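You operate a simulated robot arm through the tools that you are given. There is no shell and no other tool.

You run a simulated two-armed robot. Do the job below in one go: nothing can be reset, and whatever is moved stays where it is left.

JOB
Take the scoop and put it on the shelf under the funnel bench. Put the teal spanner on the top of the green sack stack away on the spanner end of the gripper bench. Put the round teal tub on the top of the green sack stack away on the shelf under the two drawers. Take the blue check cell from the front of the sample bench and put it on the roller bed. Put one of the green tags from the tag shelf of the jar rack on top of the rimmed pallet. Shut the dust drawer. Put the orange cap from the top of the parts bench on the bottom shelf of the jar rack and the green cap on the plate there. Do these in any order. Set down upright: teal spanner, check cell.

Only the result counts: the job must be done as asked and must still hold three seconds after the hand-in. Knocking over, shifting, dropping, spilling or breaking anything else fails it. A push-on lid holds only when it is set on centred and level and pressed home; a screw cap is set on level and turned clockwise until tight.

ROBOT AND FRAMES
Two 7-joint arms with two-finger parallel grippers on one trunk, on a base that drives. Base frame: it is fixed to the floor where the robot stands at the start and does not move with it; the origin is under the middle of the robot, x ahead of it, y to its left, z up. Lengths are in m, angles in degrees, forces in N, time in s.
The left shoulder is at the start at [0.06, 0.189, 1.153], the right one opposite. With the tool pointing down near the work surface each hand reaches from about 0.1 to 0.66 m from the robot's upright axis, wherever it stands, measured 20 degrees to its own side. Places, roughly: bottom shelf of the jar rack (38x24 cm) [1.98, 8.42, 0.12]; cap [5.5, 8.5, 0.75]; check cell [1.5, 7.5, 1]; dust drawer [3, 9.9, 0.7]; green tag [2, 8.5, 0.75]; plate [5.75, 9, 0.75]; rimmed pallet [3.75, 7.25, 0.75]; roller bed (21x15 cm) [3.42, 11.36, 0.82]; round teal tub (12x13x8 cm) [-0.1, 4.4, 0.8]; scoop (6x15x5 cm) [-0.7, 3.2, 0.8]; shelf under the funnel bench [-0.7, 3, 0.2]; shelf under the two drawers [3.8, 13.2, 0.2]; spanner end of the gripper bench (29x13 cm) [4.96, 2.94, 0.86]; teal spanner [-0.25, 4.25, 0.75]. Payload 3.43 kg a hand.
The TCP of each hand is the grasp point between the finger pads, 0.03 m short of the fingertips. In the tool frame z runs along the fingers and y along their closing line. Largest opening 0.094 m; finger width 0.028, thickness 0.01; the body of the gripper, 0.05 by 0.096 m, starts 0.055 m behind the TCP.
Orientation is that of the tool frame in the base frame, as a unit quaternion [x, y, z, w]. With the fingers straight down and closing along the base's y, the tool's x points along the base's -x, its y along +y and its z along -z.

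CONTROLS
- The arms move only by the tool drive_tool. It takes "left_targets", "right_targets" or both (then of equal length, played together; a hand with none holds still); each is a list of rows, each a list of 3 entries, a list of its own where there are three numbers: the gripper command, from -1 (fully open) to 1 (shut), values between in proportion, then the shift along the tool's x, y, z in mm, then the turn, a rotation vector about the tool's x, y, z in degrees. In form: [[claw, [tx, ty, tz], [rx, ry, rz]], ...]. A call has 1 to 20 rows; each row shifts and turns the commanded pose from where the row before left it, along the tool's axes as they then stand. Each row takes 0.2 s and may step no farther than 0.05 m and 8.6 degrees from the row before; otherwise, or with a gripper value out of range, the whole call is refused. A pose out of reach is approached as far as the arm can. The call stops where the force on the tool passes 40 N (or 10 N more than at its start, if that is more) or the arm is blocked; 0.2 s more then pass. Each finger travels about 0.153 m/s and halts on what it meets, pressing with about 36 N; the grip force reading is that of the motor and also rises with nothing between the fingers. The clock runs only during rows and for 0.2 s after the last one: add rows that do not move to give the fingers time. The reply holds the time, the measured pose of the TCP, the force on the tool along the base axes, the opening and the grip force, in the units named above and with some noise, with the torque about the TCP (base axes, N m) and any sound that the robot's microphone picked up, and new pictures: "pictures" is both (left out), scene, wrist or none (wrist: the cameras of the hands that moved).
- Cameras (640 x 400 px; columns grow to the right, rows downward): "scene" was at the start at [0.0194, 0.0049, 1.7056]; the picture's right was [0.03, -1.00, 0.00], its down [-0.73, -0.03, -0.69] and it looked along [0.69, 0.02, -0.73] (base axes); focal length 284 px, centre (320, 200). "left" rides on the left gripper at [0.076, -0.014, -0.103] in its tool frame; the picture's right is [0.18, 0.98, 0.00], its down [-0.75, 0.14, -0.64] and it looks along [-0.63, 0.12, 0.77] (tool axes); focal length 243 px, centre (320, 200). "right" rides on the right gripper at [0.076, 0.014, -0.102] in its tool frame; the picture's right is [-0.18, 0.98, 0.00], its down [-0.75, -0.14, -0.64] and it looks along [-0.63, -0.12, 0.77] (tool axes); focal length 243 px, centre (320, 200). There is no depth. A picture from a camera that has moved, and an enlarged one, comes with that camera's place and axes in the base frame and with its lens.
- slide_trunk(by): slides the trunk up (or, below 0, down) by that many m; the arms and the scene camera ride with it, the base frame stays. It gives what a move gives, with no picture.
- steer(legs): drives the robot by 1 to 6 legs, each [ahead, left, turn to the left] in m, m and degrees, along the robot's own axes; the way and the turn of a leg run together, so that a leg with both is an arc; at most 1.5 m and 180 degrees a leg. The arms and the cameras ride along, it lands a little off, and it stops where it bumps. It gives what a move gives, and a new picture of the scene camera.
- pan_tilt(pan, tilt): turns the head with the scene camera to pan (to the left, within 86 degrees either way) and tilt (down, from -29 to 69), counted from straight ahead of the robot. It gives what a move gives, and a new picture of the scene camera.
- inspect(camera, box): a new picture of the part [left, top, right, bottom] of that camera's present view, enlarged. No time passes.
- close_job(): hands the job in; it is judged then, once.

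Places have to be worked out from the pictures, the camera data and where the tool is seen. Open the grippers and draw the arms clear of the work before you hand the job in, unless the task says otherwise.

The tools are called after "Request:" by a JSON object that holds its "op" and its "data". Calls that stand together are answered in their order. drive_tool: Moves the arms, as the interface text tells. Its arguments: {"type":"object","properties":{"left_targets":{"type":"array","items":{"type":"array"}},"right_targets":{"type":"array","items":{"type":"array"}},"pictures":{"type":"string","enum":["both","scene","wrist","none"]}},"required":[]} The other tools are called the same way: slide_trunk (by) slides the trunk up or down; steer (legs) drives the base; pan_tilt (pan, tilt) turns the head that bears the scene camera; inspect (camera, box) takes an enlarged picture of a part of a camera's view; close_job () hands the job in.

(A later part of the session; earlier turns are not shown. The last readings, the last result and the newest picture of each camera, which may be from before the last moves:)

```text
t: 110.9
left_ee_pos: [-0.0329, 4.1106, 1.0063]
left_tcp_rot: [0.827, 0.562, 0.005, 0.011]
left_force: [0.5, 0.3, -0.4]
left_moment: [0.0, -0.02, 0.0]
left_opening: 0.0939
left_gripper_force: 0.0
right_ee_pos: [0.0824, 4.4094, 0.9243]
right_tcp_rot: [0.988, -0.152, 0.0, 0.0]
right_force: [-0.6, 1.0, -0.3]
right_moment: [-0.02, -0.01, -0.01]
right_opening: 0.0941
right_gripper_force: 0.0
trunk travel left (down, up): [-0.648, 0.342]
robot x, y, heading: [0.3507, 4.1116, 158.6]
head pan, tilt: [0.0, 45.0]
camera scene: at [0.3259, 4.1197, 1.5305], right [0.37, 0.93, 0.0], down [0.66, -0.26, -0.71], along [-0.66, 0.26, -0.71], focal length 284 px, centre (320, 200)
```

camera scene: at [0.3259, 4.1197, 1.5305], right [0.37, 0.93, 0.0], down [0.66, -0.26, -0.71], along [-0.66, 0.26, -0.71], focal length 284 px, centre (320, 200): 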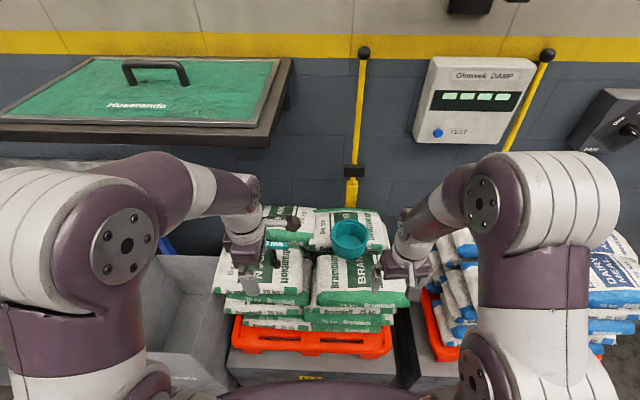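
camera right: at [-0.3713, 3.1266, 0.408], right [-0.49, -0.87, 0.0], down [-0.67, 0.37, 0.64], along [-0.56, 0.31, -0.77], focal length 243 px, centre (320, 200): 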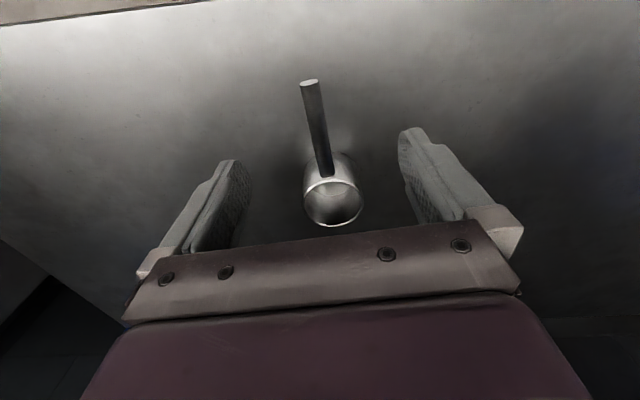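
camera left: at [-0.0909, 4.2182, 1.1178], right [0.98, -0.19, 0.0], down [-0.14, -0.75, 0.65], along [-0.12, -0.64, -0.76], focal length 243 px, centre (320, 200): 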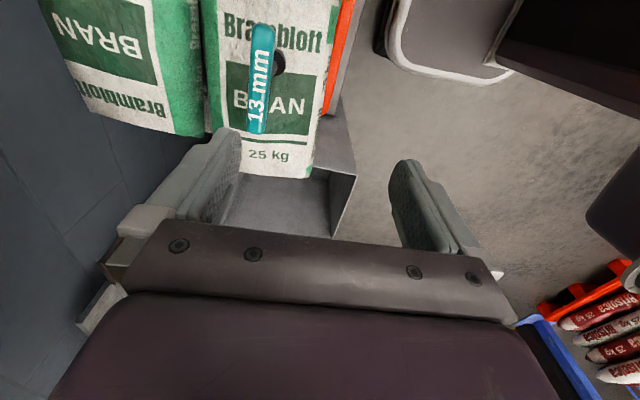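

The shelf looks unmoved and the robot is back in place. I'll come in lower and from the side instead: slide the hand right, lower it to z≈0.92, move forward beside the T-bar's end, then check.

Request:
{"op": "drive_tool", "data": {"left_targets": [[-1, [45, 0, 0], [1.4, 0, 0]], [-1, [45, 0, 10], [0, 0, 0]], [-1, [5, 0, 40], [0, 0, 0]], [-1, [0, 0, 36], [0, 0, 0]], [-1, [0, 0, 0], [0, 0, 0]]], "pictures": "both"}}

```text
t: 112.1
left_ee_pos: [0.0057, 4.1987, 0.9205]
left_tcp_rot: [0.827, 0.562, -0.002, 0.0]
left_force: [-0.1, 0.0, -0.4]
left_moment: [-0.01, 0.01, -0.03]
left_opening: 0.0939
left_gripper_force: 0.0
right_ee_pos: [0.0824, 4.4068, 0.9243]
right_tcp_rot: [0.988, -0.151, -0.001, 0.0]
right_force: [-1.0, -0.2, -0.2]
right_moment: [-0.01, -0.02, -0.03]
right_opening: 0.0941
right_gripper_force: 0.2
trunk travel left (down, up): [-0.648, 0.342]
robot x, y, heading: [0.3477, 4.1085, 158.6]
head pan, tilt: [0.0, 45.0]
camera scene: at [0.3282, 4.1179, 1.5306], right [0.37, 0.93, 0.0], down [0.66, -0.26, -0.71], along [-0.66, 0.26, -0.71], focal length 284 px, centre (320, 200)
camera left: at [0.0207, 4.2749, 1.0228], right [0.98, -0.19, 0.0], down [-0.14, -0.75, 0.64], along [-0.13, -0.63, -0.76], focal length 243 px, centre (320, 200)
```

scene: 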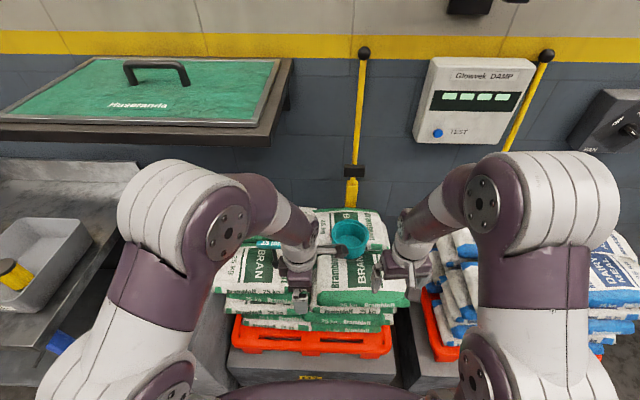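
left: 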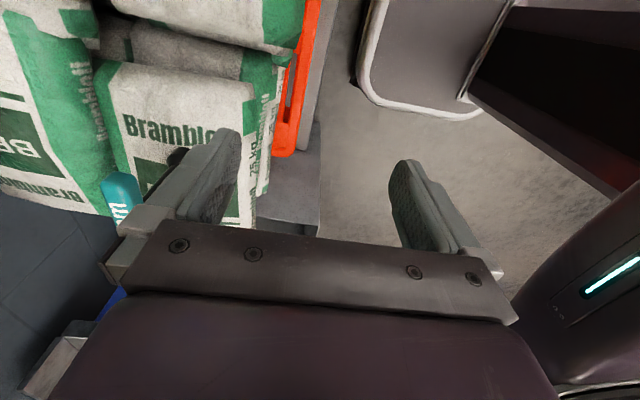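

The hand is now 0.09 m to the right of the bar's centre and 0.13 m short of it. I move forward beside the bar end, lower to z≈0.89, and check before sliding left.

Request:
{"op": "drive_tool", "data": {"left_targets": [[-1, [0, -33, 0], [0, 0, 0]], [-1, [0, -33, 0], [0, 0, 0]], [-1, [0, -33, 0], [0, 0, 0]], [-1, [0, -32, 0], [0, 0, 0]], [-1, [0, 0, 28], [0, 0, 0]], [-1, [0, 0, 0], [0, 0, 0]]], "pictures": "both"}}

```text
t: 113.5
left_ee_pos: [-0.1192, 4.2486, 0.8909]
left_tcp_rot: [0.827, 0.562, -0.003, 0.001]
left_force: [0.4, 1.0, -0.1]
left_moment: [0.0, 0.0, -0.02]
left_opening: 0.0939
left_gripper_force: 0.1
right_ee_pos: [0.0827, 4.4082, 0.9252]
right_tcp_rot: [0.989, -0.151, 0.0, 0.0]
right_force: [-0.1, 0.0, -0.6]
right_moment: [-0.01, 0.0, 0.02]
right_opening: 0.094
right_gripper_force: 0.1
trunk travel left (down, up): [-0.648, 0.342]
robot x, y, heading: [0.3511, 4.109, 158.5]
head pan, tilt: [0.0, 45.0]
camera scene: at [0.3278, 4.1184, 1.5306], right [0.37, 0.93, 0.0], down [0.66, -0.26, -0.71], along [-0.66, 0.26, -0.71], focal length 284 px, centre (320, 200)
camera left: at [-0.103, 4.3249, 0.9937], right [0.98, -0.19, 0.0], down [-0.14, -0.75, 0.65], along [-0.13, -0.63, -0.76], focal length 243 px, centre (320, 200)
```

scene: 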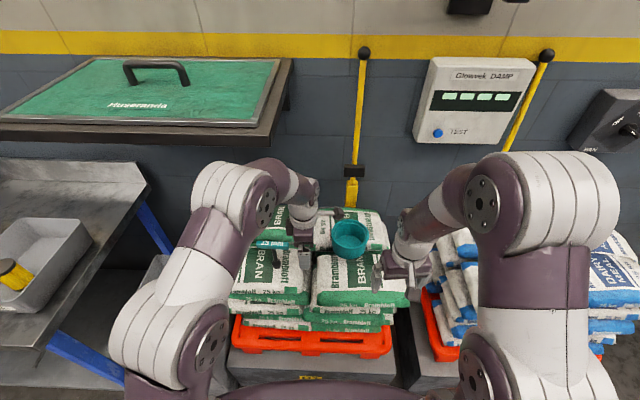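
left: 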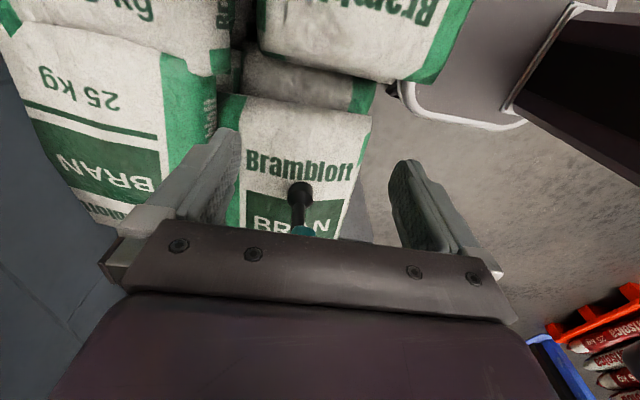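

The foot and bar end show the shaft 79 mm to the left and 6–8 mm forward of the grip centre. I slide the hand left so the fingers straddle the T-bar at the shaft.

Request:
{"op": "drive_tool", "data": {"left_targets": [[-1, [-26, -4, 0], [0, 0, 0]], [-1, [-26, -3, 0], [0, 0, 0]], [-1, [-26, 0, 0], [0, 0, 0]], [-1, [0, 0, 0], [0, 0, 0]]], "pictures": "both"}}

```text
t: 114.5
left_ee_pos: [-0.1532, 4.1762, 0.8922]
left_tcp_rot: [0.828, 0.561, -0.002, 0.0]
left_force: [0.6, -0.4, 0.9]
left_moment: [0.01, -0.01, 0.0]
left_opening: 0.0942
left_gripper_force: 0.1
right_ee_pos: [0.0834, 4.4091, 0.9251]
right_tcp_rot: [0.988, -0.152, 0.0, -0.001]
right_force: [-0.7, -0.1, -1.1]
right_moment: [0.02, 0.01, 0.01]
right_opening: 0.0938
right_gripper_force: 0.1
trunk travel left (down, up): [-0.648, 0.342]
robot x, y, heading: [0.3472, 4.1089, 158.3]
head pan, tilt: [0.0, 45.0]
camera scene: at [0.3278, 4.1191, 1.5306], right [0.37, 0.93, 0.0], down [0.66, -0.26, -0.71], along [-0.66, 0.26, -0.71], focal length 284 px, centre (320, 200)
camera left: at [-0.137, 4.2532, 0.9942], right [0.98, -0.19, 0.0], down [-0.14, -0.75, 0.65], along [-0.13, -0.63, -0.76], focal length 243 px, centre (320, 200)
```

scene: 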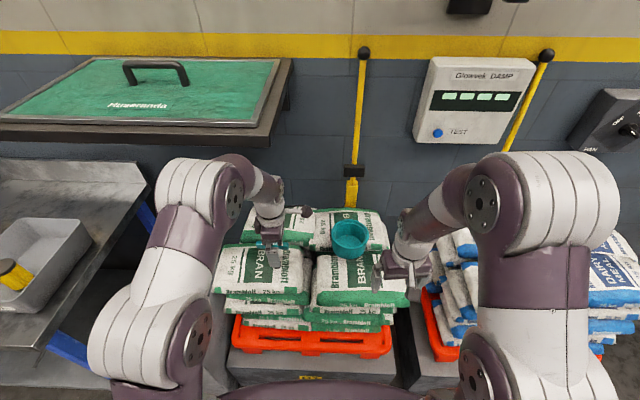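
left: 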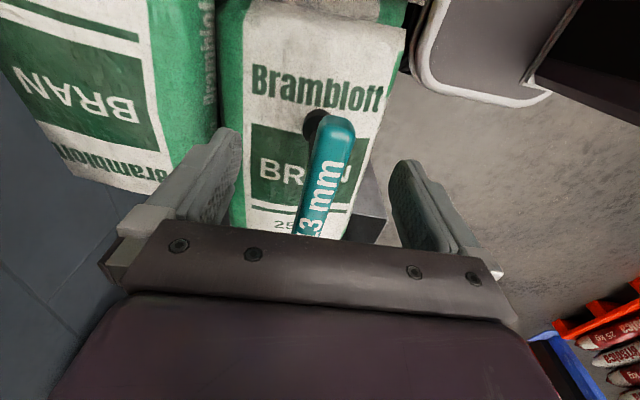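

The T-bar passes right through the TCP's image point (320,187) and is aligned with the fingers. I close the left gripper.

Request:
{"op": "drive_tool", "data": {"left_targets": [[0.4, [0, 0, 0], [0, 0, 0]], [1, [0, 0, 0], [0, 0, 0]], [1, [0, 0, 0], [0, 0, 0]], [1, [0, 0, 0], [0, 0, 0]], [1, [0, 0, 0], [0, 0, 0]]], "pictures": "wrist"}}

```text
t: 115.7
left_ee_pos: [-0.1527, 4.1772, 0.8915]
left_tcp_rot: [0.827, 0.562, -0.003, 0.001]
left_force: [0.6, -1.2, -0.3]
left_moment: [-0.09, 0.01, 0.01]
left_opening: 0.022
left_gripper_force: 35.8
right_ee_pos: [0.0836, 4.4075, 0.9256]
right_tcp_rot: [0.988, -0.152, -0.001, 0.0]
right_force: [0.0, -0.4, 0.1]
right_moment: [-0.02, 0.0, 0.01]
right_opening: 0.0942
right_gripper_force: 0.1
trunk travel left (down, up): [-0.648, 0.342]
robot x, y, heading: [0.3494, 4.1097, 158.5]
head pan, tilt: [0.0, 45.0]
camera left: at [-0.137, 4.2529, 0.9941], right [0.98, -0.19, 0.0], down [-0.14, -0.75, 0.65], along [-0.13, -0.63, -0.76], focal length 243 px, centre (320, 200)
```

left: 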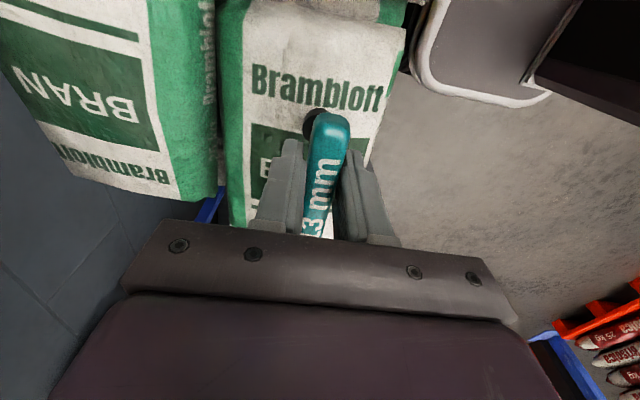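

The spanner is gripped (22 mm). I lift it 40 mm, draw it straight back out from under the shelf, then raise it.

Request:
{"op": "drive_tool", "data": {"left_targets": [[1, [0, 0, -20], [0, 0, 0]], [1, [0, 0, -20], [0, 0, 0]], [1, [0, 40, 0], [0, 0, 0]], [1, [0, 45, 0], [0, 0, 0]], [1, [0, 45, 0], [0, 0, 0]], [1, [0, 40, 0], [0, 0, 0]], [1, [-20, 0, -40], [0, 0, 0]], [1, [-20, 0, -40], [0, 0, 0]], [1, [0, 0, 0], [0, 0, 0]]], "pictures": "both"}}

```text
t: 117.7
left_ee_pos: [-0.011, 4.0774, 1.01]
left_tcp_rot: [0.827, 0.561, -0.003, 0.001]
left_force: [-0.3, 0.0, -2.3]
left_moment: [0.01, 0.01, 0.01]
left_opening: 0.0219
left_gripper_force: 35.8
right_ee_pos: [0.0825, 4.4086, 0.9242]
right_tcp_rot: [0.989, -0.151, 0.001, 0.0]
right_force: [-0.6, 0.3, 0.0]
right_moment: [-0.01, 0.02, 0.0]
right_opening: 0.0942
right_gripper_force: 0.0
trunk travel left (down, up): [-0.648, 0.342]
robot x, y, heading: [0.3516, 4.1078, 158.7]
head pan, tilt: [0.0, 45.0]
camera scene: at [0.3271, 4.1189, 1.5306], right [0.37, 0.93, 0.0], down [0.66, -0.26, -0.71], along [-0.66, 0.26, -0.71], focal length 284 px, centre (320, 200)
camera left: at [0.0043, 4.1541, 1.1126], right [0.98, -0.19, 0.0], down [-0.14, -0.75, 0.65], along [-0.13, -0.63, -0.76], focal length 243 px, centre (320, 200)
```

scene: 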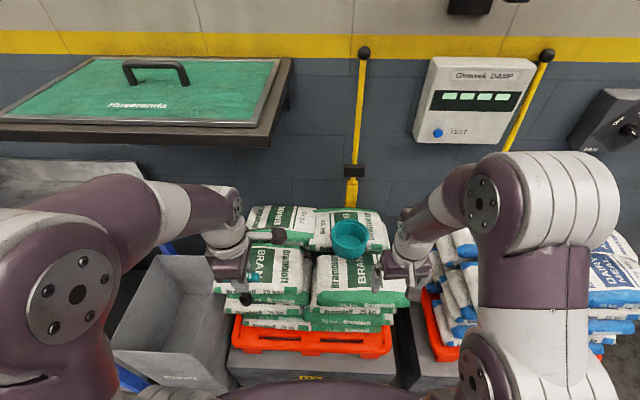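
left: 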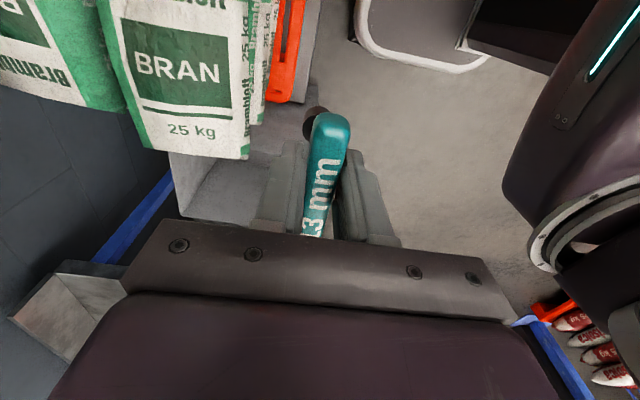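

The spanner is safely in the left hand. Next the tub with the right hand: I raise it, yaw it 90° so it can pinch the tub's near wall, and take a look.

Request:
{"op": "drive_tool", "data": {"right_targets": [[-1, [0, 0, -40], [0, 0, 0]], [-1, [0, 0, -30], [0, 0, 8.5]], [-1, [0, 0, 0], [0, 0, 8.5]], [-1, [0, 0, 0], [0, 0, 8.5]], [-1, [0, 0, 0], [0, 0, 8.5]], [-1, [0, 0, 0], [0, 0, 8.5]], [-1, [0, 0, 0], [0, 0, 8.5]], [-1, [0, 0, 0], [0, 0, 8.5]], [-1, [0, 0, 0], [0, 0, 8.5]], [-1, [0, 0, 0], [0, 0, 8.5]], [-1, [0, 0, 0], [0, 0, 8.5]], [-1, [0, 0, 0], [0, 0, 5]], [-1, [0, 0, 0], [0, 0, 0]]], "pictures": "both"}}

```text
t: 120.5
left_ee_pos: [-0.0111, 4.077, 1.0096]
left_tcp_rot: [0.827, 0.562, -0.002, 0.001]
left_force: [-0.7, 0.1, -2.5]
left_moment: [0.03, -0.03, 0.04]
left_opening: 0.022
left_gripper_force: 35.7
right_ee_pos: [0.0826, 4.4073, 0.9956]
right_tcp_rot: [-0.591, 0.807, 0.0, 0.0]
right_force: [0.0, 0.2, 0.2]
right_moment: [-0.01, -0.01, 0.02]
right_opening: 0.0938
right_gripper_force: 0.1
trunk travel left (down, up): [-0.648, 0.342]
robot x, y, heading: [0.346, 4.1072, 158.7]
head pan, tilt: [0.0, 45.0]
camera scene: at [0.3276, 4.1184, 1.5306], right [0.37, 0.93, 0.0], down [0.66, -0.26, -0.71], along [-0.66, 0.26, -0.71], focal length 284 px, centre (320, 200)
camera right: at [0.0462, 4.3402, 1.0972], right [-0.88, 0.47, 0.0], down [0.36, 0.68, 0.64], along [0.3, 0.57, -0.77], focal length 243 px, centre (320, 200)
```

scene: 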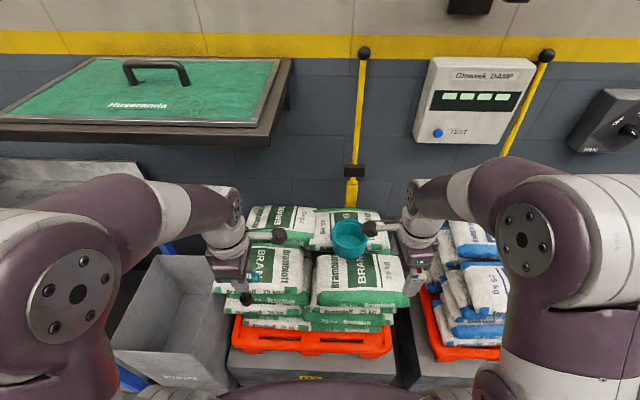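
right: 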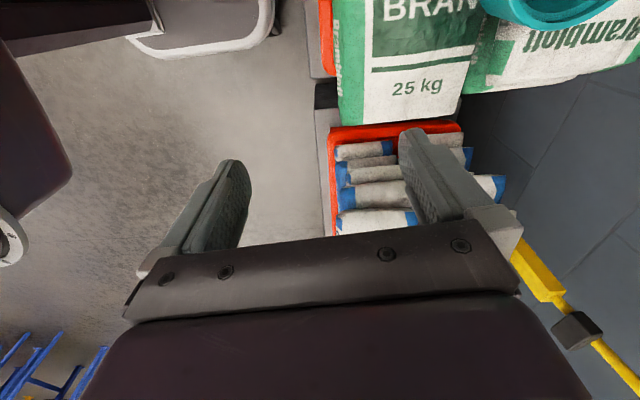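

The tub centre is near (-0.119, 4.388). I move the right hand so the pinch point is over the tub's near wall, staying at z≈1.0.

Request:
{"op": "drive_tool", "data": {"right_targets": [[-1, [20, 32.5, 0], [0, 0, 0]], [-1, [20, 32.5, 0], [0, 0, 0]], [-1, [20, 32.5, 0], [0, 0, 0]], [-1, [19, 32.5, 0], [0, 0, 0]], [-1, [0, 0, 0], [0, 0, 0]]], "pictures": "both"}}

```text
t: 121.7
left_ee_pos: [-0.0086, 4.0773, 1.0115]
left_tcp_rot: [0.827, 0.562, -0.003, 0.0]
left_force: [0.2, -1.3, -1.4]
left_moment: [0.0, 0.0, 0.03]
left_opening: 0.0222
left_gripper_force: 35.9
right_ee_pos: [-0.0632, 4.3715, 0.9961]
right_tcp_rot: [-0.592, 0.806, 0.0, 0.0]
right_force: [-0.2, -0.4, 1.1]
right_moment: [0.01, 0.04, 0.0]
right_opening: 0.0939
right_gripper_force: 0.1
trunk travel left (down, up): [-0.648, 0.342]
robot x, y, heading: [0.3508, 4.1102, 158.6]
head pan, tilt: [0.0, 45.0]
camera scene: at [0.3289, 4.1185, 1.5306], right [0.37, 0.93, 0.0], down [0.66, -0.26, -0.71], along [-0.66, 0.26, -0.71], focal length 284 px, centre (320, 200)
camera right: at [-0.0998, 4.3037, 1.0978], right [-0.88, 0.47, 0.0], down [0.36, 0.68, 0.64], along [0.3, 0.57, -0.77], focal length 243 px, centre (320, 200)
```

scene: 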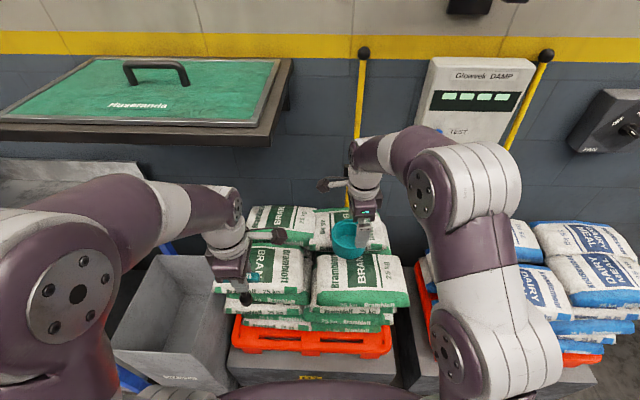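
right: 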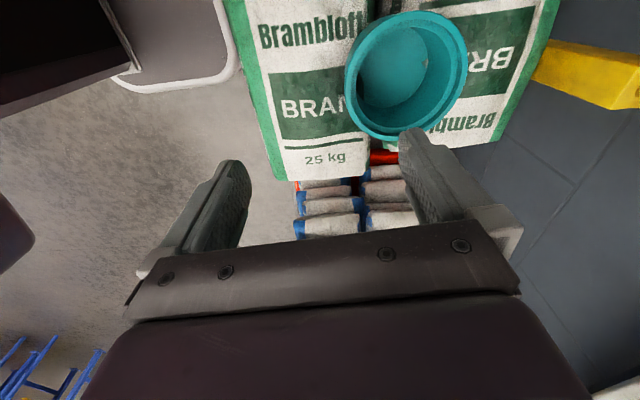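

Combining both cameras, the tub's rim is at z≈0.828 with its centre near (-0.147, 4.402). I shift 31 mm further and lower to z≈0.89 for a closer look.

Request:
{"op": "drive_tool", "data": {"right_targets": [[-1, [-2, 16, 0], [0, 0, 0]], [-1, [-2, 15, 0], [0, 0, 0]], [-1, [0, 0, 40], [0, 0, 0]], [-1, [0, 0, 40], [0, 0, 0]], [-1, [0, 0, 25], [0, 0, 0]], [-1, [0, 0, 0], [0, 0, 0]]], "pictures": "both"}}

```text
t: 123.1
left_ee_pos: [-0.0099, 4.0782, 1.0112]
left_tcp_rot: [0.827, 0.562, -0.002, 0.0]
left_force: [-1.2, -0.4, -2.0]
left_moment: [0.04, -0.01, 0.0]
left_opening: 0.0223
left_gripper_force: 35.7
right_ee_pos: [-0.0836, 4.3846, 0.8804]
right_tcp_rot: [-0.592, 0.806, 0.001, 0.001]
right_force: [0.1, -0.4, -0.6]
right_moment: [0.02, 0.0, 0.0]
right_opening: 0.0939
right_gripper_force: 0.0
right hand out of reach, approached as far as the arm can: row 1, 2
trunk travel left (down, up): [-0.648, 0.342]
robot x, y, heading: [0.3467, 4.1108, 158.7]
head pan, tilt: [0.0, 45.0]
camera scene: at [0.3276, 4.1184, 1.5306], right [0.37, 0.93, 0.0], down [0.66, -0.26, -0.71], along [-0.66, 0.26, -0.71], focal length 284 px, centre (320, 200)
camera right: at [-0.1211, 4.316, 0.9832], right [-0.88, 0.47, 0.0], down [0.36, 0.68, 0.64], along [0.3, 0.57, -0.77], focal length 243 px, centre (320, 200)
```

scene: 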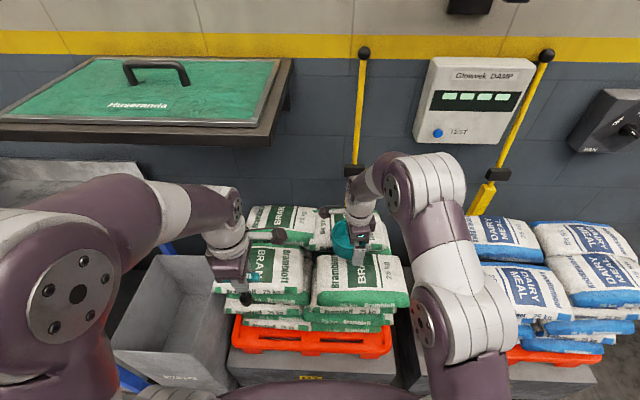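
right: 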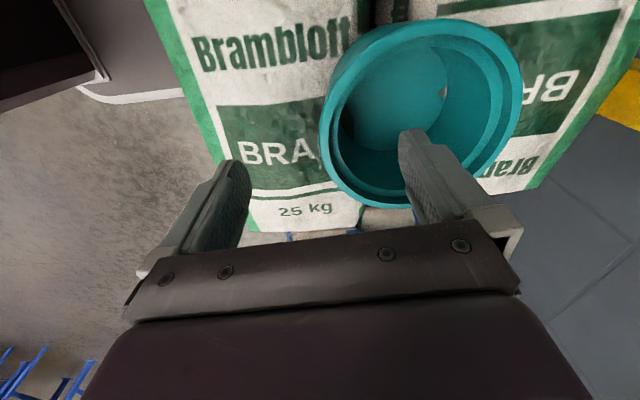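

The near wall of the tub is now between the fingers, with the inner finger over the tub's mouth. I lower to z≈0.825 in small steps.

Request:
{"op": "drive_tool", "data": {"right_targets": [[-1, [3, 0, 15], [0, 0, 0]], [-1, [3, 0, 15], [0, 0, 0]], [-1, [0, 0, 15], [0, 0, 0]], [-1, [0, 0, 10], [0, 0, 0]], [-1, [0, 0, 0], [0, 0, 0]]], "pictures": "wrist"}}

```text
t: 124.3
left_ee_pos: [-0.0105, 4.0768, 1.0107]
left_tcp_rot: [0.827, 0.561, -0.002, 0.0]
left_force: [-0.1, 0.0, -3.2]
left_moment: [0.04, -0.03, -0.01]
left_opening: 0.0218
left_gripper_force: 35.6
right_ee_pos: [-0.0853, 4.3769, 0.8257]
right_tcp_rot: [-0.592, 0.806, -0.001, 0.001]
right_force: [0.2, -0.1, 0.0]
right_moment: [-0.03, 0.0, -0.02]
right_opening: 0.0942
right_gripper_force: 0.0
trunk travel left (down, up): [-0.648, 0.342]
robot x, y, heading: [0.3481, 4.1104, 158.5]
head pan, tilt: [0.0, 45.0]
camera right: at [-0.1211, 4.3095, 0.9275], right [-0.88, 0.47, 0.0], down [0.36, 0.68, 0.64], along [0.3, 0.57, -0.77], focal length 243 px, centre (320, 200)
```

right: 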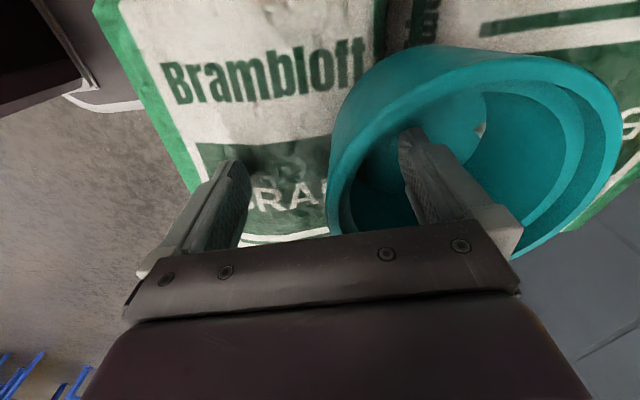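

The inner finger is inside the tub and the wall lies about 8–10 mm forward of the grip centre. I shift forward 8 mm and close.

Request:
{"op": "drive_tool", "data": {"right_targets": [[-1, [0, 9, 0], [0, 0, 0]], [-1, [0, 0, 0], [0, 0, 0]], [0.3, [0, 0, 0], [0, 0, 0]], [1, [0, 0, 0], [0, 0, 0]], [1, [0, 0, 0], [0, 0, 0]], [1, [0, 0, 0], [0, 0, 0]]], "pictures": "wrist"}}

```text
t: 125.7
left_ee_pos: [-0.0107, 4.0766, 1.0106]
left_tcp_rot: [0.828, 0.561, -0.002, 0.0]
left_force: [0.2, -0.3, -2.2]
left_moment: [-0.02, -0.02, 0.01]
left_opening: 0.0224
left_gripper_force: 36.2
right_ee_pos: [-0.0934, 4.3797, 0.8255]
right_tcp_rot: [-0.592, 0.806, -0.001, 0.0]
right_force: [-1.3, -0.8, 4.1]
right_moment: [0.06, 0.47, 0.16]
right_opening: 0.0195
right_gripper_force: 36.1
trunk travel left (down, up): [-0.648, 0.342]
robot x, y, heading: [0.3514, 4.1088, 158.6]
head pan, tilt: [0.0, 45.0]
camera right: at [-0.13, 4.3123, 0.9279], right [-0.88, 0.47, 0.0], down [0.36, 0.68, 0.64], along [0.3, 0.57, -0.77], focal length 243 px, centre (320, 200)
```

right: 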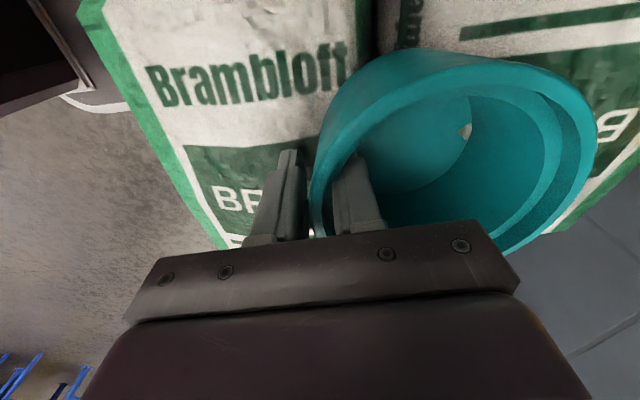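

The tub wall is pinched. I lift with the trunk by 80 mm and check the hold.

Request:
{"op": "slide_trunk", "data": {"by": 0.08}}

Request:
{"op": "drive_tool", "data": {"right_targets": [[1, [0, 0, 0], [0, 0, 0]]], "pictures": "both"}}

```text
t: 126.8
left_ee_pos: [-0.0116, 4.0776, 1.0908]
left_tcp_rot: [0.828, 0.561, -0.003, 0.001]
left_force: [-0.3, -0.4, -1.7]
left_moment: [-0.02, -0.04, 0.0]
left_opening: 0.022
left_gripper_force: 35.7
right_ee_pos: [-0.0929, 4.3815, 0.9057]
right_tcp_rot: [-0.592, 0.806, -0.001, 0.001]
right_force: [-0.4, 0.0, -1.6]
right_moment: [-0.06, -0.08, -0.03]
right_opening: 0.018
right_gripper_force: 36.2
trunk travel left (down, up): [-0.728, 0.262]
robot x, y, heading: [0.3494, 4.1083, 158.6]
head pan, tilt: [0.0, 45.0]
```

```text
t: 127.2
left_ee_pos: [-0.0114, 4.0785, 1.0911]
left_tcp_rot: [0.828, 0.561, -0.002, 0.0]
left_force: [1.0, 0.6, -1.9]
left_moment: [0.03, -0.03, -0.01]
left_opening: 0.0219
left_gripper_force: 36.1
right_ee_pos: [-0.0931, 4.3806, 0.9051]
right_tcp_rot: [-0.591, 0.806, -0.001, 0.001]
right_force: [-0.2, 0.8, -2.0]
right_moment: [-0.08, -0.07, 0.02]
right_opening: 0.0183
right_gripper_force: 36.0
trunk travel left (down, up): [-0.728, 0.262]
robot x, y, heading: [0.348, 4.1114, 158.9]
head pan, tilt: [0.0, 45.0]
camera scene: at [0.3274, 4.1185, 1.6106], right [0.37, 0.93, 0.0], down [0.66, -0.26, -0.71], along [-0.66, 0.26, -0.71], focal length 284 px, centre (320, 200)
camera right: at [-0.13, 4.3126, 1.0074], right [-0.88, 0.47, 0.0], down [0.36, 0.68, 0.64], along [0.3, 0.57, -0.77], focal length 243 px, centre (320, 200)
```

scene: 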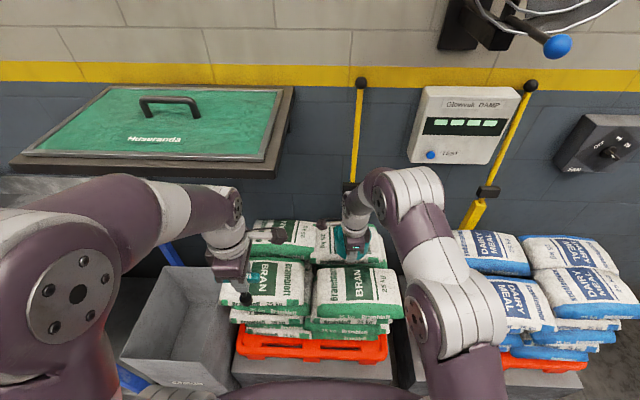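
right: 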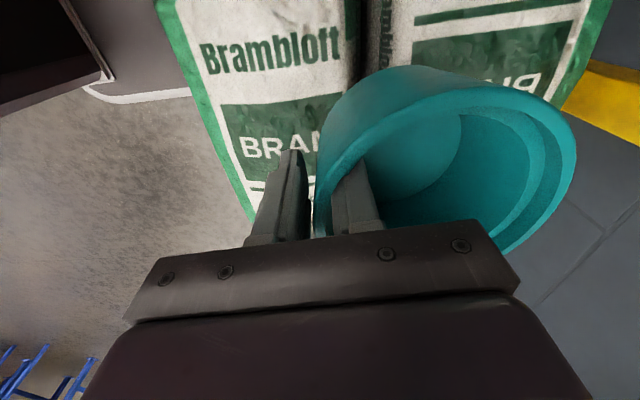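

The tub is held level. I draw the right hand back toward the body, reverse the robot away from the stack, then look around for the way to the gripper bench.

Request:
{"op": "drive_tool", "data": {"right_targets": [[1, [0, -40, 0], [0, 0, 0]], [1, [0, -45, 0], [0, 0, 0]], [1, [0, -45, 0], [0, 0, 0]], [1, [0, -40, 0], [0, 0, 0]], [1, [0, 0, 0], [0, 0, 0]]], "pictures": "none"}}

Request:
{"op": "steer", "data": {"legs": [[-0.55, 0, 0]]}}

Request:
{"op": "pan_tilt", "data": {"pan": -86, "tilt": 15}}

```text
t: 128.4
left_ee_pos: [-0.0123, 4.0769, 1.0897]
left_tcp_rot: [0.828, 0.561, -0.003, 0.001]
left_force: [-0.4, 1.4, -1.7]
left_moment: [0.0, 0.01, -0.01]
left_opening: 0.0223
left_gripper_force: 36.0
right_ee_pos: [0.0677, 4.3299, 0.9037]
right_tcp_rot: [-0.593, 0.805, -0.001, 0.0]
right_force: [1.0, -0.9, -1.0]
right_moment: [-0.01, -0.08, -0.04]
right_opening: 0.0181
right_gripper_force: 35.9
trunk travel left (down, up): [-0.728, 0.262]
robot x, y, heading: [0.3513, 4.1122, 158.5]
head pan, tilt: [0.0, 45.0]
```

```text
t: 131.6
left_ee_pos: [0.5072, 3.8728, 1.0904]
left_tcp_rot: [0.827, 0.563, -0.003, 0.001]
left_force: [-0.4, 0.1, -2.0]
left_moment: [0.0, 0.02, -0.03]
left_opening: 0.022
left_gripper_force: 36.3
right_ee_pos: [0.5869, 4.1271, 0.9045]
right_tcp_rot: [-0.593, 0.805, -0.001, 0.001]
right_force: [0.4, 0.7, -2.4]
right_moment: [-0.02, -0.07, 0.02]
right_opening: 0.0183
right_gripper_force: 36.1
trunk travel left (down, up): [-0.728, 0.262]
robot x, y, heading: [0.8657, 3.9074, 158.7]
head pan, tilt: [0.0, 45.0]
camera scene: at [0.8466, 3.9152, 1.6106], right [0.36, 0.93, 0.0], down [0.66, -0.26, -0.71], along [-0.66, 0.26, -0.71], focal length 284 px, centre (320, 200)
```

scene: 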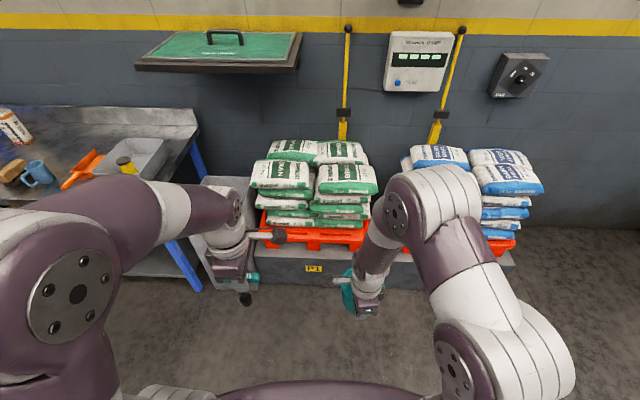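

```text
t: 133.2
left_ee_pos: [0.5081, 3.8733, 1.0901]
left_tcp_rot: [0.827, 0.562, -0.002, 0.0]
left_force: [0.3, 0.2, -2.8]
left_moment: [0.01, -0.01, 0.02]
left_opening: 0.0222
left_gripper_force: 36.4
right_ee_pos: [0.5862, 4.1261, 0.9046]
right_tcp_rot: [-0.592, 0.806, 0.0, 0.0]
right_force: [-1.1, 0.1, -0.4]
right_moment: [-0.01, -0.04, -0.03]
right_opening: 0.0181
right_gripper_force: 36.0
trunk travel left (down, up): [-0.728, 0.262]
robot x, y, heading: [0.8693, 3.9041, 158.9]
head pan, tilt: [-85.9, 15.0]
camera scene: at [0.95, 3.9749, 1.6574], right [0.96, -0.3, 0.0], down [-0.08, -0.25, -0.97], along [0.29, 0.92, -0.26], focal length 284 px, centre (320, 200)
```

scene: 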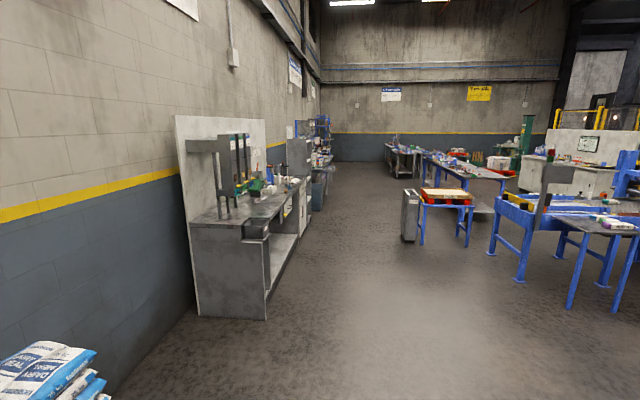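

Nothing shifted at the stack. I turn the robot toward the gripper bench, which lies at a heading of about -13°.

Request:
{"op": "pan_tilt", "data": {"pan": 0, "tilt": 15}}

Request:
{"op": "steer", "data": {"legs": [[0, 0, -90], [0, 0, -80]]}}

```text
t: 134.8
left_ee_pos: [0.5083, 3.8741, 1.0889]
left_tcp_rot: [0.827, 0.563, -0.003, 0.001]
left_force: [0.2, 0.1, -1.6]
left_moment: [0.03, -0.01, 0.02]
left_opening: 0.0222
left_gripper_force: 36.0
right_ee_pos: [0.5868, 4.1267, 0.9046]
right_tcp_rot: [-0.593, 0.805, -0.002, 0.0]
right_force: [-0.4, 1.0, -2.3]
right_moment: [-0.04, -0.07, -0.01]
right_opening: 0.0181
right_gripper_force: 36.0
trunk travel left (down, up): [-0.728, 0.262]
robot x, y, heading: [0.8659, 3.9053, 158.7]
head pan, tilt: [0.0, 15.0]
camera scene: at [0.8353, 3.9197, 1.6574], right [0.36, 0.93, 0.0], down [0.24, -0.09, -0.97], along [-0.9, 0.35, -0.26], focal length 284 px, centre (320, 200)
```

scene: 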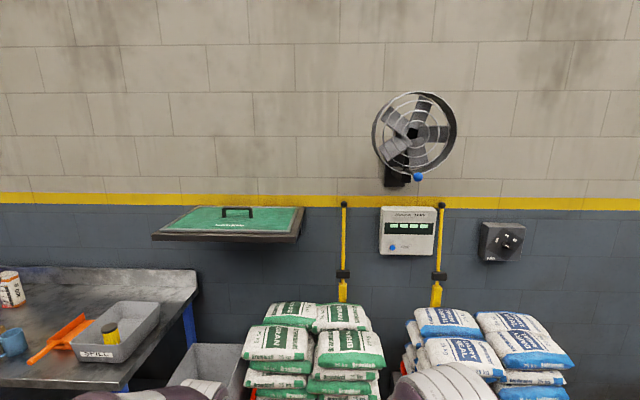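

```text
t: 142.4
left_ee_pos: [1.2126, 4.0112, 1.0905]
left_tcp_rot: [-0.647, 0.763, 0.001, 0.003]
left_force: [0.0, 0.9, -2.4]
left_moment: [0.0, 0.02, -0.04]
left_opening: 0.022
left_gripper_force: 35.8
right_ee_pos: [1.1882, 3.7471, 0.9051]
right_tcp_rot: [0.738, 0.675, -0.001, -0.001]
right_force: [-0.7, -0.3, -1.8]
right_moment: [0.04, 0.08, 0.01]
right_opening: 0.0178
right_gripper_force: 35.6
trunk travel left (down, up): [-0.728, 0.262]
robot x, y, heading: [0.8712, 3.9056, -9.5]
head pan, tilt: [0.0, 15.0]
camera scene: at [0.9003, 3.902, 1.6574], right [-0.16, -0.99, 0.0], down [-0.26, 0.04, -0.97], along [0.95, -0.16, -0.26], focal length 284 px, centre (320, 200)
```

scene: 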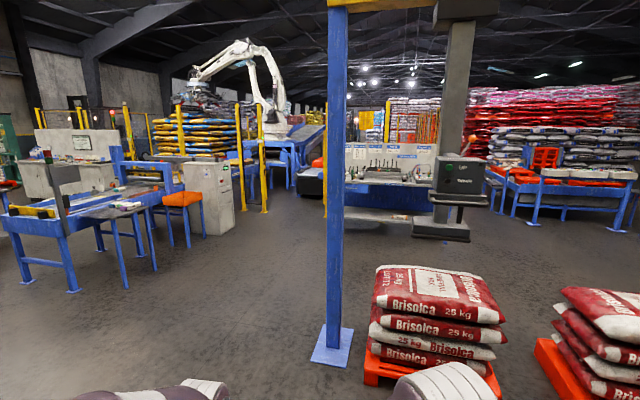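

The gripper bench (white back panel) is ahead behind the blue gantry column, which stands at about (2.65, 3.53). I pass left of the column through the open floor.

Request:
{"op": "steer", "data": {"legs": [[0.3, 0.75, 0], [1.5, 0, 0], [0.3, 0, -12]]}}

```text
t: 155.5
left_ee_pos: [3.4166, 4.3403, 1.0902]
left_tcp_rot: [-0.57, 0.821, 0.001, 0.003]
left_force: [-0.2, -0.2, -2.0]
left_moment: [0.0, 0.03, -0.04]
left_opening: 0.0218
left_gripper_force: 36.2
right_ee_pos: [3.3433, 4.0852, 0.9031]
right_tcp_rot: [0.8, 0.6, -0.001, -0.001]
right_force: [-0.3, 0.2, -1.3]
right_moment: [0.03, 0.09, -0.02]
right_opening: 0.0177
right_gripper_force: 35.8
trunk travel left (down, up): [-0.728, 0.262]
robot x, y, heading: [3.0607, 4.3005, -20.3]
head pan, tilt: [0.0, 15.0]
camera scene: at [3.0898, 4.2921, 1.6574], right [-0.35, -0.94, 0.0], down [-0.24, 0.09, -0.97], along [0.91, -0.34, -0.26], focal length 284 px, centre (320, 200)
```

scene: 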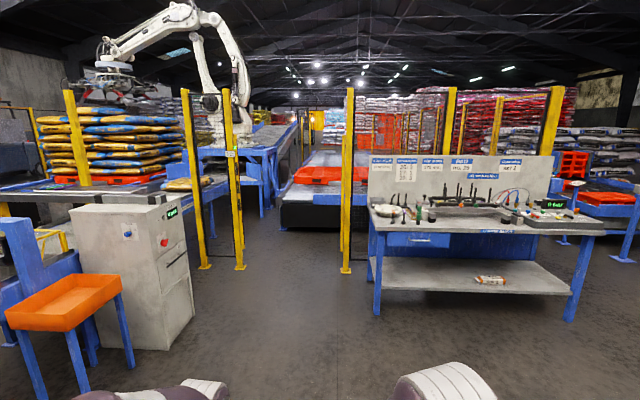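

The gripper bench now faces me nearly square on; the listed spanner end projects to about pixel (394, 220), the left end of its top. I zoom in there.

Request:
{"op": "inspect", "data": {"camera": "scene", "box": [350, 140, 620, 300]}}

Request:
{"op": "inspect", "data": {"camera": "scene", "box": [360, 150, 460, 250]}}

```text
2.37 times, centred on (485, 220) of scene
camera zoom: at [3.0898, 4.2921, 1.6574], right [-0.35, -0.94, 0.0], down [-0.24, 0.09, -0.97], along [0.91, -0.34, -0.26], focal length 673 px, centre (-71, 153)
```

zoom: 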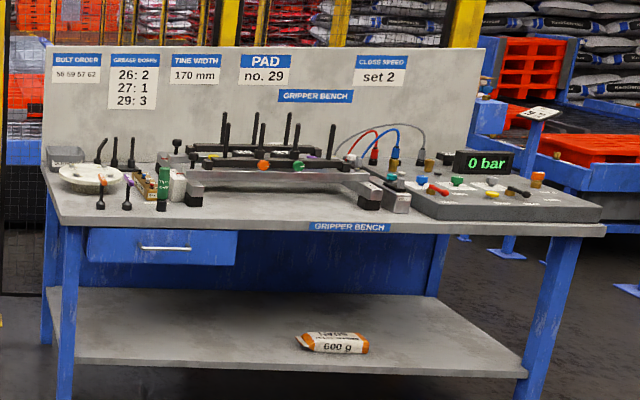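

```text
4.00 times, centred on (410, 200) of scene
camera zoom: at [3.0898, 4.2921, 1.6574], right [-0.35, -0.94, 0.0], down [-0.24, 0.09, -0.97], along [0.91, -0.34, -0.26], focal length 1136 px, centre (-40, 200)
```

zoom: 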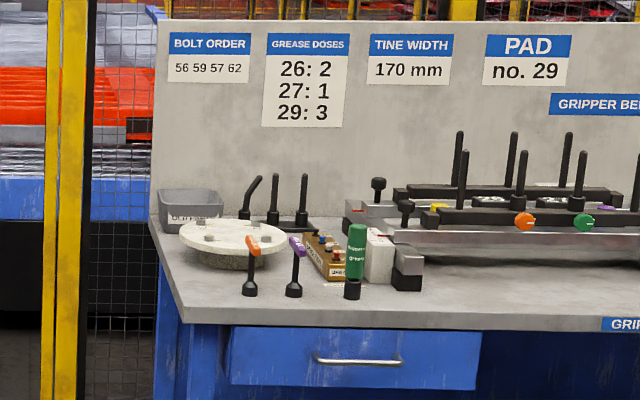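

The orange and purple T-spanners stand on the left end of the bench, matching the listed place (about 2.29 m ahead, 0.61 m right). I raise and tuck in the tub hand, then drive 1.2 m forward and shift right for a closer look.

Request:
{"op": "drive_tool", "data": {"right_targets": [[1, [0, -13, -40], [0, 0, 0]], [1, [0, -13, -40], [0, 0, 0]], [1, [0, -14, -40], [0, 0, 0]], [1, [0, 0, 0], [0, 0, 0]]], "pictures": "none"}}

Request:
{"op": "steer", "data": {"legs": [[1.15, 0, 0], [0, -0.65, -1.5]]}}

Request:
{"op": "pan_tilt", "data": {"pan": 0, "tilt": 35}}

```text
t: 156.5
left_ee_pos: [3.4169, 4.34, 1.0898]
left_tcp_rot: [-0.57, 0.822, 0.0, 0.003]
left_force: [0.7, -1.2, -2.8]
left_moment: [0.0, 0.03, 0.0]
left_opening: 0.022
left_gripper_force: 35.5
right_ee_pos: [3.304, 4.0943, 1.0254]
right_tcp_rot: [0.8, 0.6, -0.001, 0.0]
right_force: [0.1, -0.2, -0.9]
right_moment: [0.02, 0.06, 0.02]
right_opening: 0.0179
right_gripper_force: 35.9
trunk travel left (down, up): [-0.728, 0.262]
robot x, y, heading: [3.0585, 4.2987, -20.3]
head pan, tilt: [0.0, 15.0]
```

```text
t: 165.5
left_ee_pos: [4.2521, 3.3295, 1.0901]
left_tcp_rot: [-0.566, 0.825, 0.001, 0.003]
left_force: [-0.2, 0.0, -2.4]
left_moment: [0.0, 0.03, 0.0]
left_opening: 0.0223
left_gripper_force: 35.8
right_ee_pos: [4.1378, 3.0851, 1.0256]
right_tcp_rot: [0.803, 0.596, 0.0, -0.001]
right_force: [0.0, 0.4, -1.6]
right_moment: [0.08, 0.08, 0.02]
right_opening: 0.0175
right_gripper_force: 36.4
trunk travel left (down, up): [-0.728, 0.262]
robot x, y, heading: [3.8968, 3.2897, -20.9]
head pan, tilt: [0.0, 15.0]
camera scene: at [3.9252, 3.2839, 1.6574], right [-0.36, -0.93, 0.0], down [-0.24, 0.09, -0.97], along [0.9, -0.34, -0.26], focal length 284 px, centre (320, 200)
```

scene: 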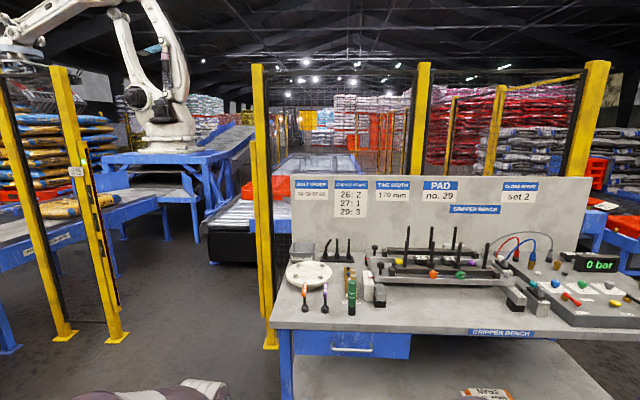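

```text
t: 166.3
left_ee_pos: [4.2539, 3.3284, 1.0922]
left_tcp_rot: [-0.566, 0.825, 0.001, 0.003]
left_force: [-0.2, 0.2, -1.9]
left_moment: [0.0, -0.01, 0.01]
left_opening: 0.022
left_gripper_force: 36.1
right_ee_pos: [4.1384, 3.085, 1.0257]
right_tcp_rot: [0.803, 0.596, 0.0, 0.0]
right_force: [-0.1, -0.4, -2.0]
right_moment: [0.02, 0.07, 0.02]
right_opening: 0.0176
right_gripper_force: 35.9
trunk travel left (down, up): [-0.728, 0.262]
robot x, y, heading: [3.8923, 3.2929, -21.3]
head pan, tilt: [0.0, 35.0]
camera scene: at [3.9203, 3.2859, 1.6255], right [-0.36, -0.93, 0.0], down [-0.54, 0.2, -0.82], along [0.77, -0.29, -0.57], focal length 284 px, centre (320, 200)
```

scene: 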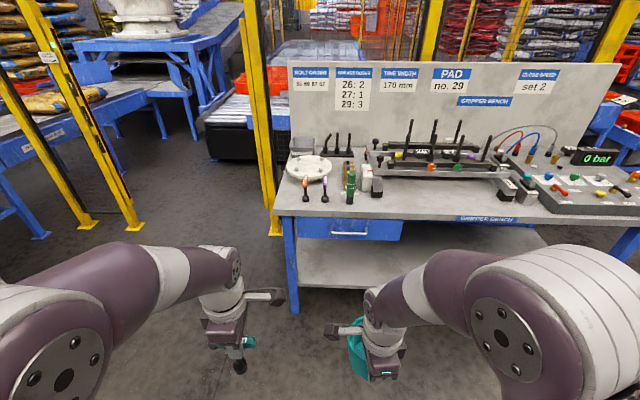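

The bench's spanner end is now clear. I zoom in to find a free spot for the teal spanner.

Request:
{"op": "inspect", "data": {"camera": "scene", "box": [265, 125, 395, 225]}}

```text
4.00 times, centred on (330, 175) of scene
camera zoom: at [3.9203, 3.2859, 1.6255], right [-0.36, -0.93, 0.0], down [-0.54, 0.2, -0.82], along [0.77, -0.29, -0.57], focal length 1136 px, centre (280, 300)
```

zoom: 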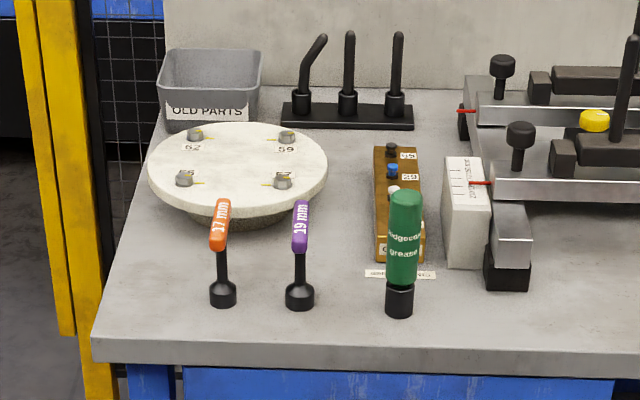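

The bench top triangulates to z≈0.861 with the orange spanner's foot at (4.973, 2.953), so the zone is centred there. A free spot is about 6.5 cm left of the orange one, at roughly (4.99, 3.01). I turn the spanner hand back 90° so its bar will lie front-to-back like the others.

Request:
{"op": "drive_tool", "data": {"left_targets": [[1, [0, 0, 0], [0, 0, 8.5]], [1, [0, 0, 0], [0, 0, 8.5]], [1, [0, 0, 0], [0, 0, 8.5]], [1, [0, 0, 0], [0, 0, 8.5]], [1, [0, 0, 0], [0, 0, 8.5]], [1, [0, 0, 0], [0, 0, 8.5]], [1, [0, 0, 0], [0, 0, 8.5]], [1, [0, 0, 0], [0, 0, 8.5]], [1, [0, 0, 0], [0, 0, 8.5]], [1, [0, 0, 0], [0, 0, 8.5]], [1, [0, 0, 0], [0, 0, 8.5]], [1, [0, 0, 0], [0, 0, 0]]], "pictures": "wrist"}}

Request:
{"op": "steer", "data": {"legs": [[0.55, 0, 0]]}}

```text
t: 168.9
left_ee_pos: [4.2521, 3.3286, 1.0912]
left_tcp_rot: [0.213, 0.977, 0.002, 0.002]
left_force: [-0.9, 0.0, -2.4]
left_moment: [0.0, 0.01, -0.01]
left_opening: 0.0219
left_gripper_force: 36.3
right_ee_pos: [4.138, 3.0863, 1.0248]
right_tcp_rot: [0.803, 0.596, -0.001, 0.0]
right_force: [-0.5, 0.1, -2.3]
right_moment: [0.06, 0.09, -0.01]
right_opening: 0.0177
right_gripper_force: 35.9
trunk travel left (down, up): [-0.728, 0.262]
robot x, y, heading: [3.8946, 3.29, -20.9]
head pan, tilt: [0.0, 35.0]
camera left: at [4.1779, 3.3472, 1.1926], right [0.24, 0.97, 0.0], down [0.74, -0.19, 0.64], along [0.63, -0.15, -0.77], focal length 243 px, centre (320, 200)
```

left: 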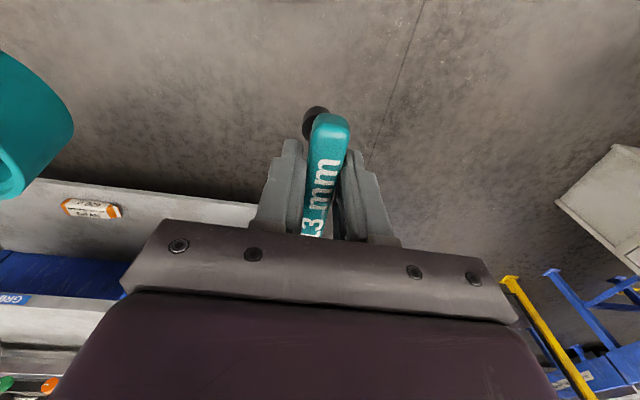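

```text
t: 172.1
left_ee_pos: [4.765, 3.1376, 1.0901]
left_tcp_rot: [0.209, 0.978, 0.003, 0.002]
left_force: [-0.1, -0.5, -2.0]
left_moment: [-0.02, 0.02, 0.02]
left_opening: 0.0223
left_gripper_force: 35.9
right_ee_pos: [4.6522, 2.8939, 1.0254]
right_tcp_rot: [0.801, 0.599, -0.001, -0.001]
right_force: [0.5, -0.2, -1.8]
right_moment: [0.07, 0.07, -0.02]
right_opening: 0.0176
right_gripper_force: 35.7
trunk travel left (down, up): [-0.728, 0.262]
robot x, y, heading: [4.4099, 3.1022, -20.2]
head pan, tilt: [0.0, 35.0]
camera scene: at [4.4329, 3.0925, 1.6254], right [-0.35, -0.94, 0.0], down [-0.54, 0.2, -0.82], along [0.77, -0.29, -0.57], focal length 284 px, centre (320, 200)
```

scene: 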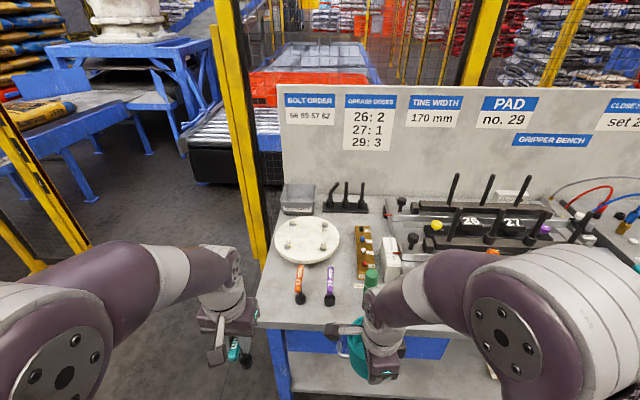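

The orange foot now reads (4.967, 2.958), so I aim the teal spanner for (4.985, 3.02). I move the left hand forward over the spot at the present height.

Request:
{"op": "drive_tool", "data": {"left_targets": [[1, [-41, -3, 0], [0, 0, 0]], [1, [-41, -3, 0], [0, 0, 0]], [1, [-41, -3, 0], [0, 0, 0]], [1, [-41, -3, 0], [0, 0, 0]], [1, [-42, -3, 0], [0, 0, 0]], [1, [-42, -2, 0], [0, 0, 0]], [1, [0, 0, 0], [0, 0, 0]]], "pictures": "both"}}

```text
t: 173.7
left_ee_pos: [4.9445, 3.0406, 1.0521]
left_tcp_rot: [0.209, 0.978, 0.004, 0.001]
left_force: [-0.1, -0.7, -2.3]
left_moment: [0.02, 0.01, 0.0]
left_opening: 0.0219
left_gripper_force: 36.3
left hand out of reach, approached as far as the arm can: row 4, 5, 6
right_ee_pos: [4.6524, 2.8937, 1.025]
right_tcp_rot: [0.801, 0.599, 0.0, -0.001]
right_force: [0.3, 0.5, -0.2]
right_moment: [0.06, 0.05, 0.01]
right_opening: 0.0178
right_gripper_force: 36.0
trunk travel left (down, up): [-0.728, 0.262]
robot x, y, heading: [4.4101, 3.0979, -20.8]
head pan, tilt: [0.0, 35.0]
camera scene: at [4.4325, 3.0927, 1.6254], right [-0.35, -0.94, 0.0], down [-0.54, 0.2, -0.82], along [0.77, -0.29, -0.57], focal length 284 px, centre (320, 200)
camera left: at [4.8693, 3.0595, 1.1546], right [0.23, 0.97, 0.0], down [0.74, -0.18, 0.64], along [0.63, -0.15, -0.76], focal length 243 px, centre (320, 200)
```

scene: 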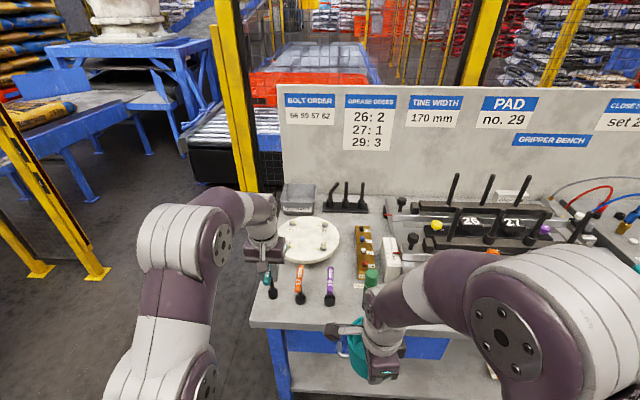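
left: 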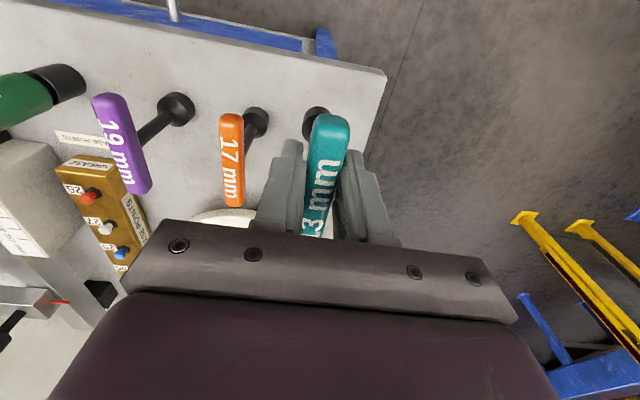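

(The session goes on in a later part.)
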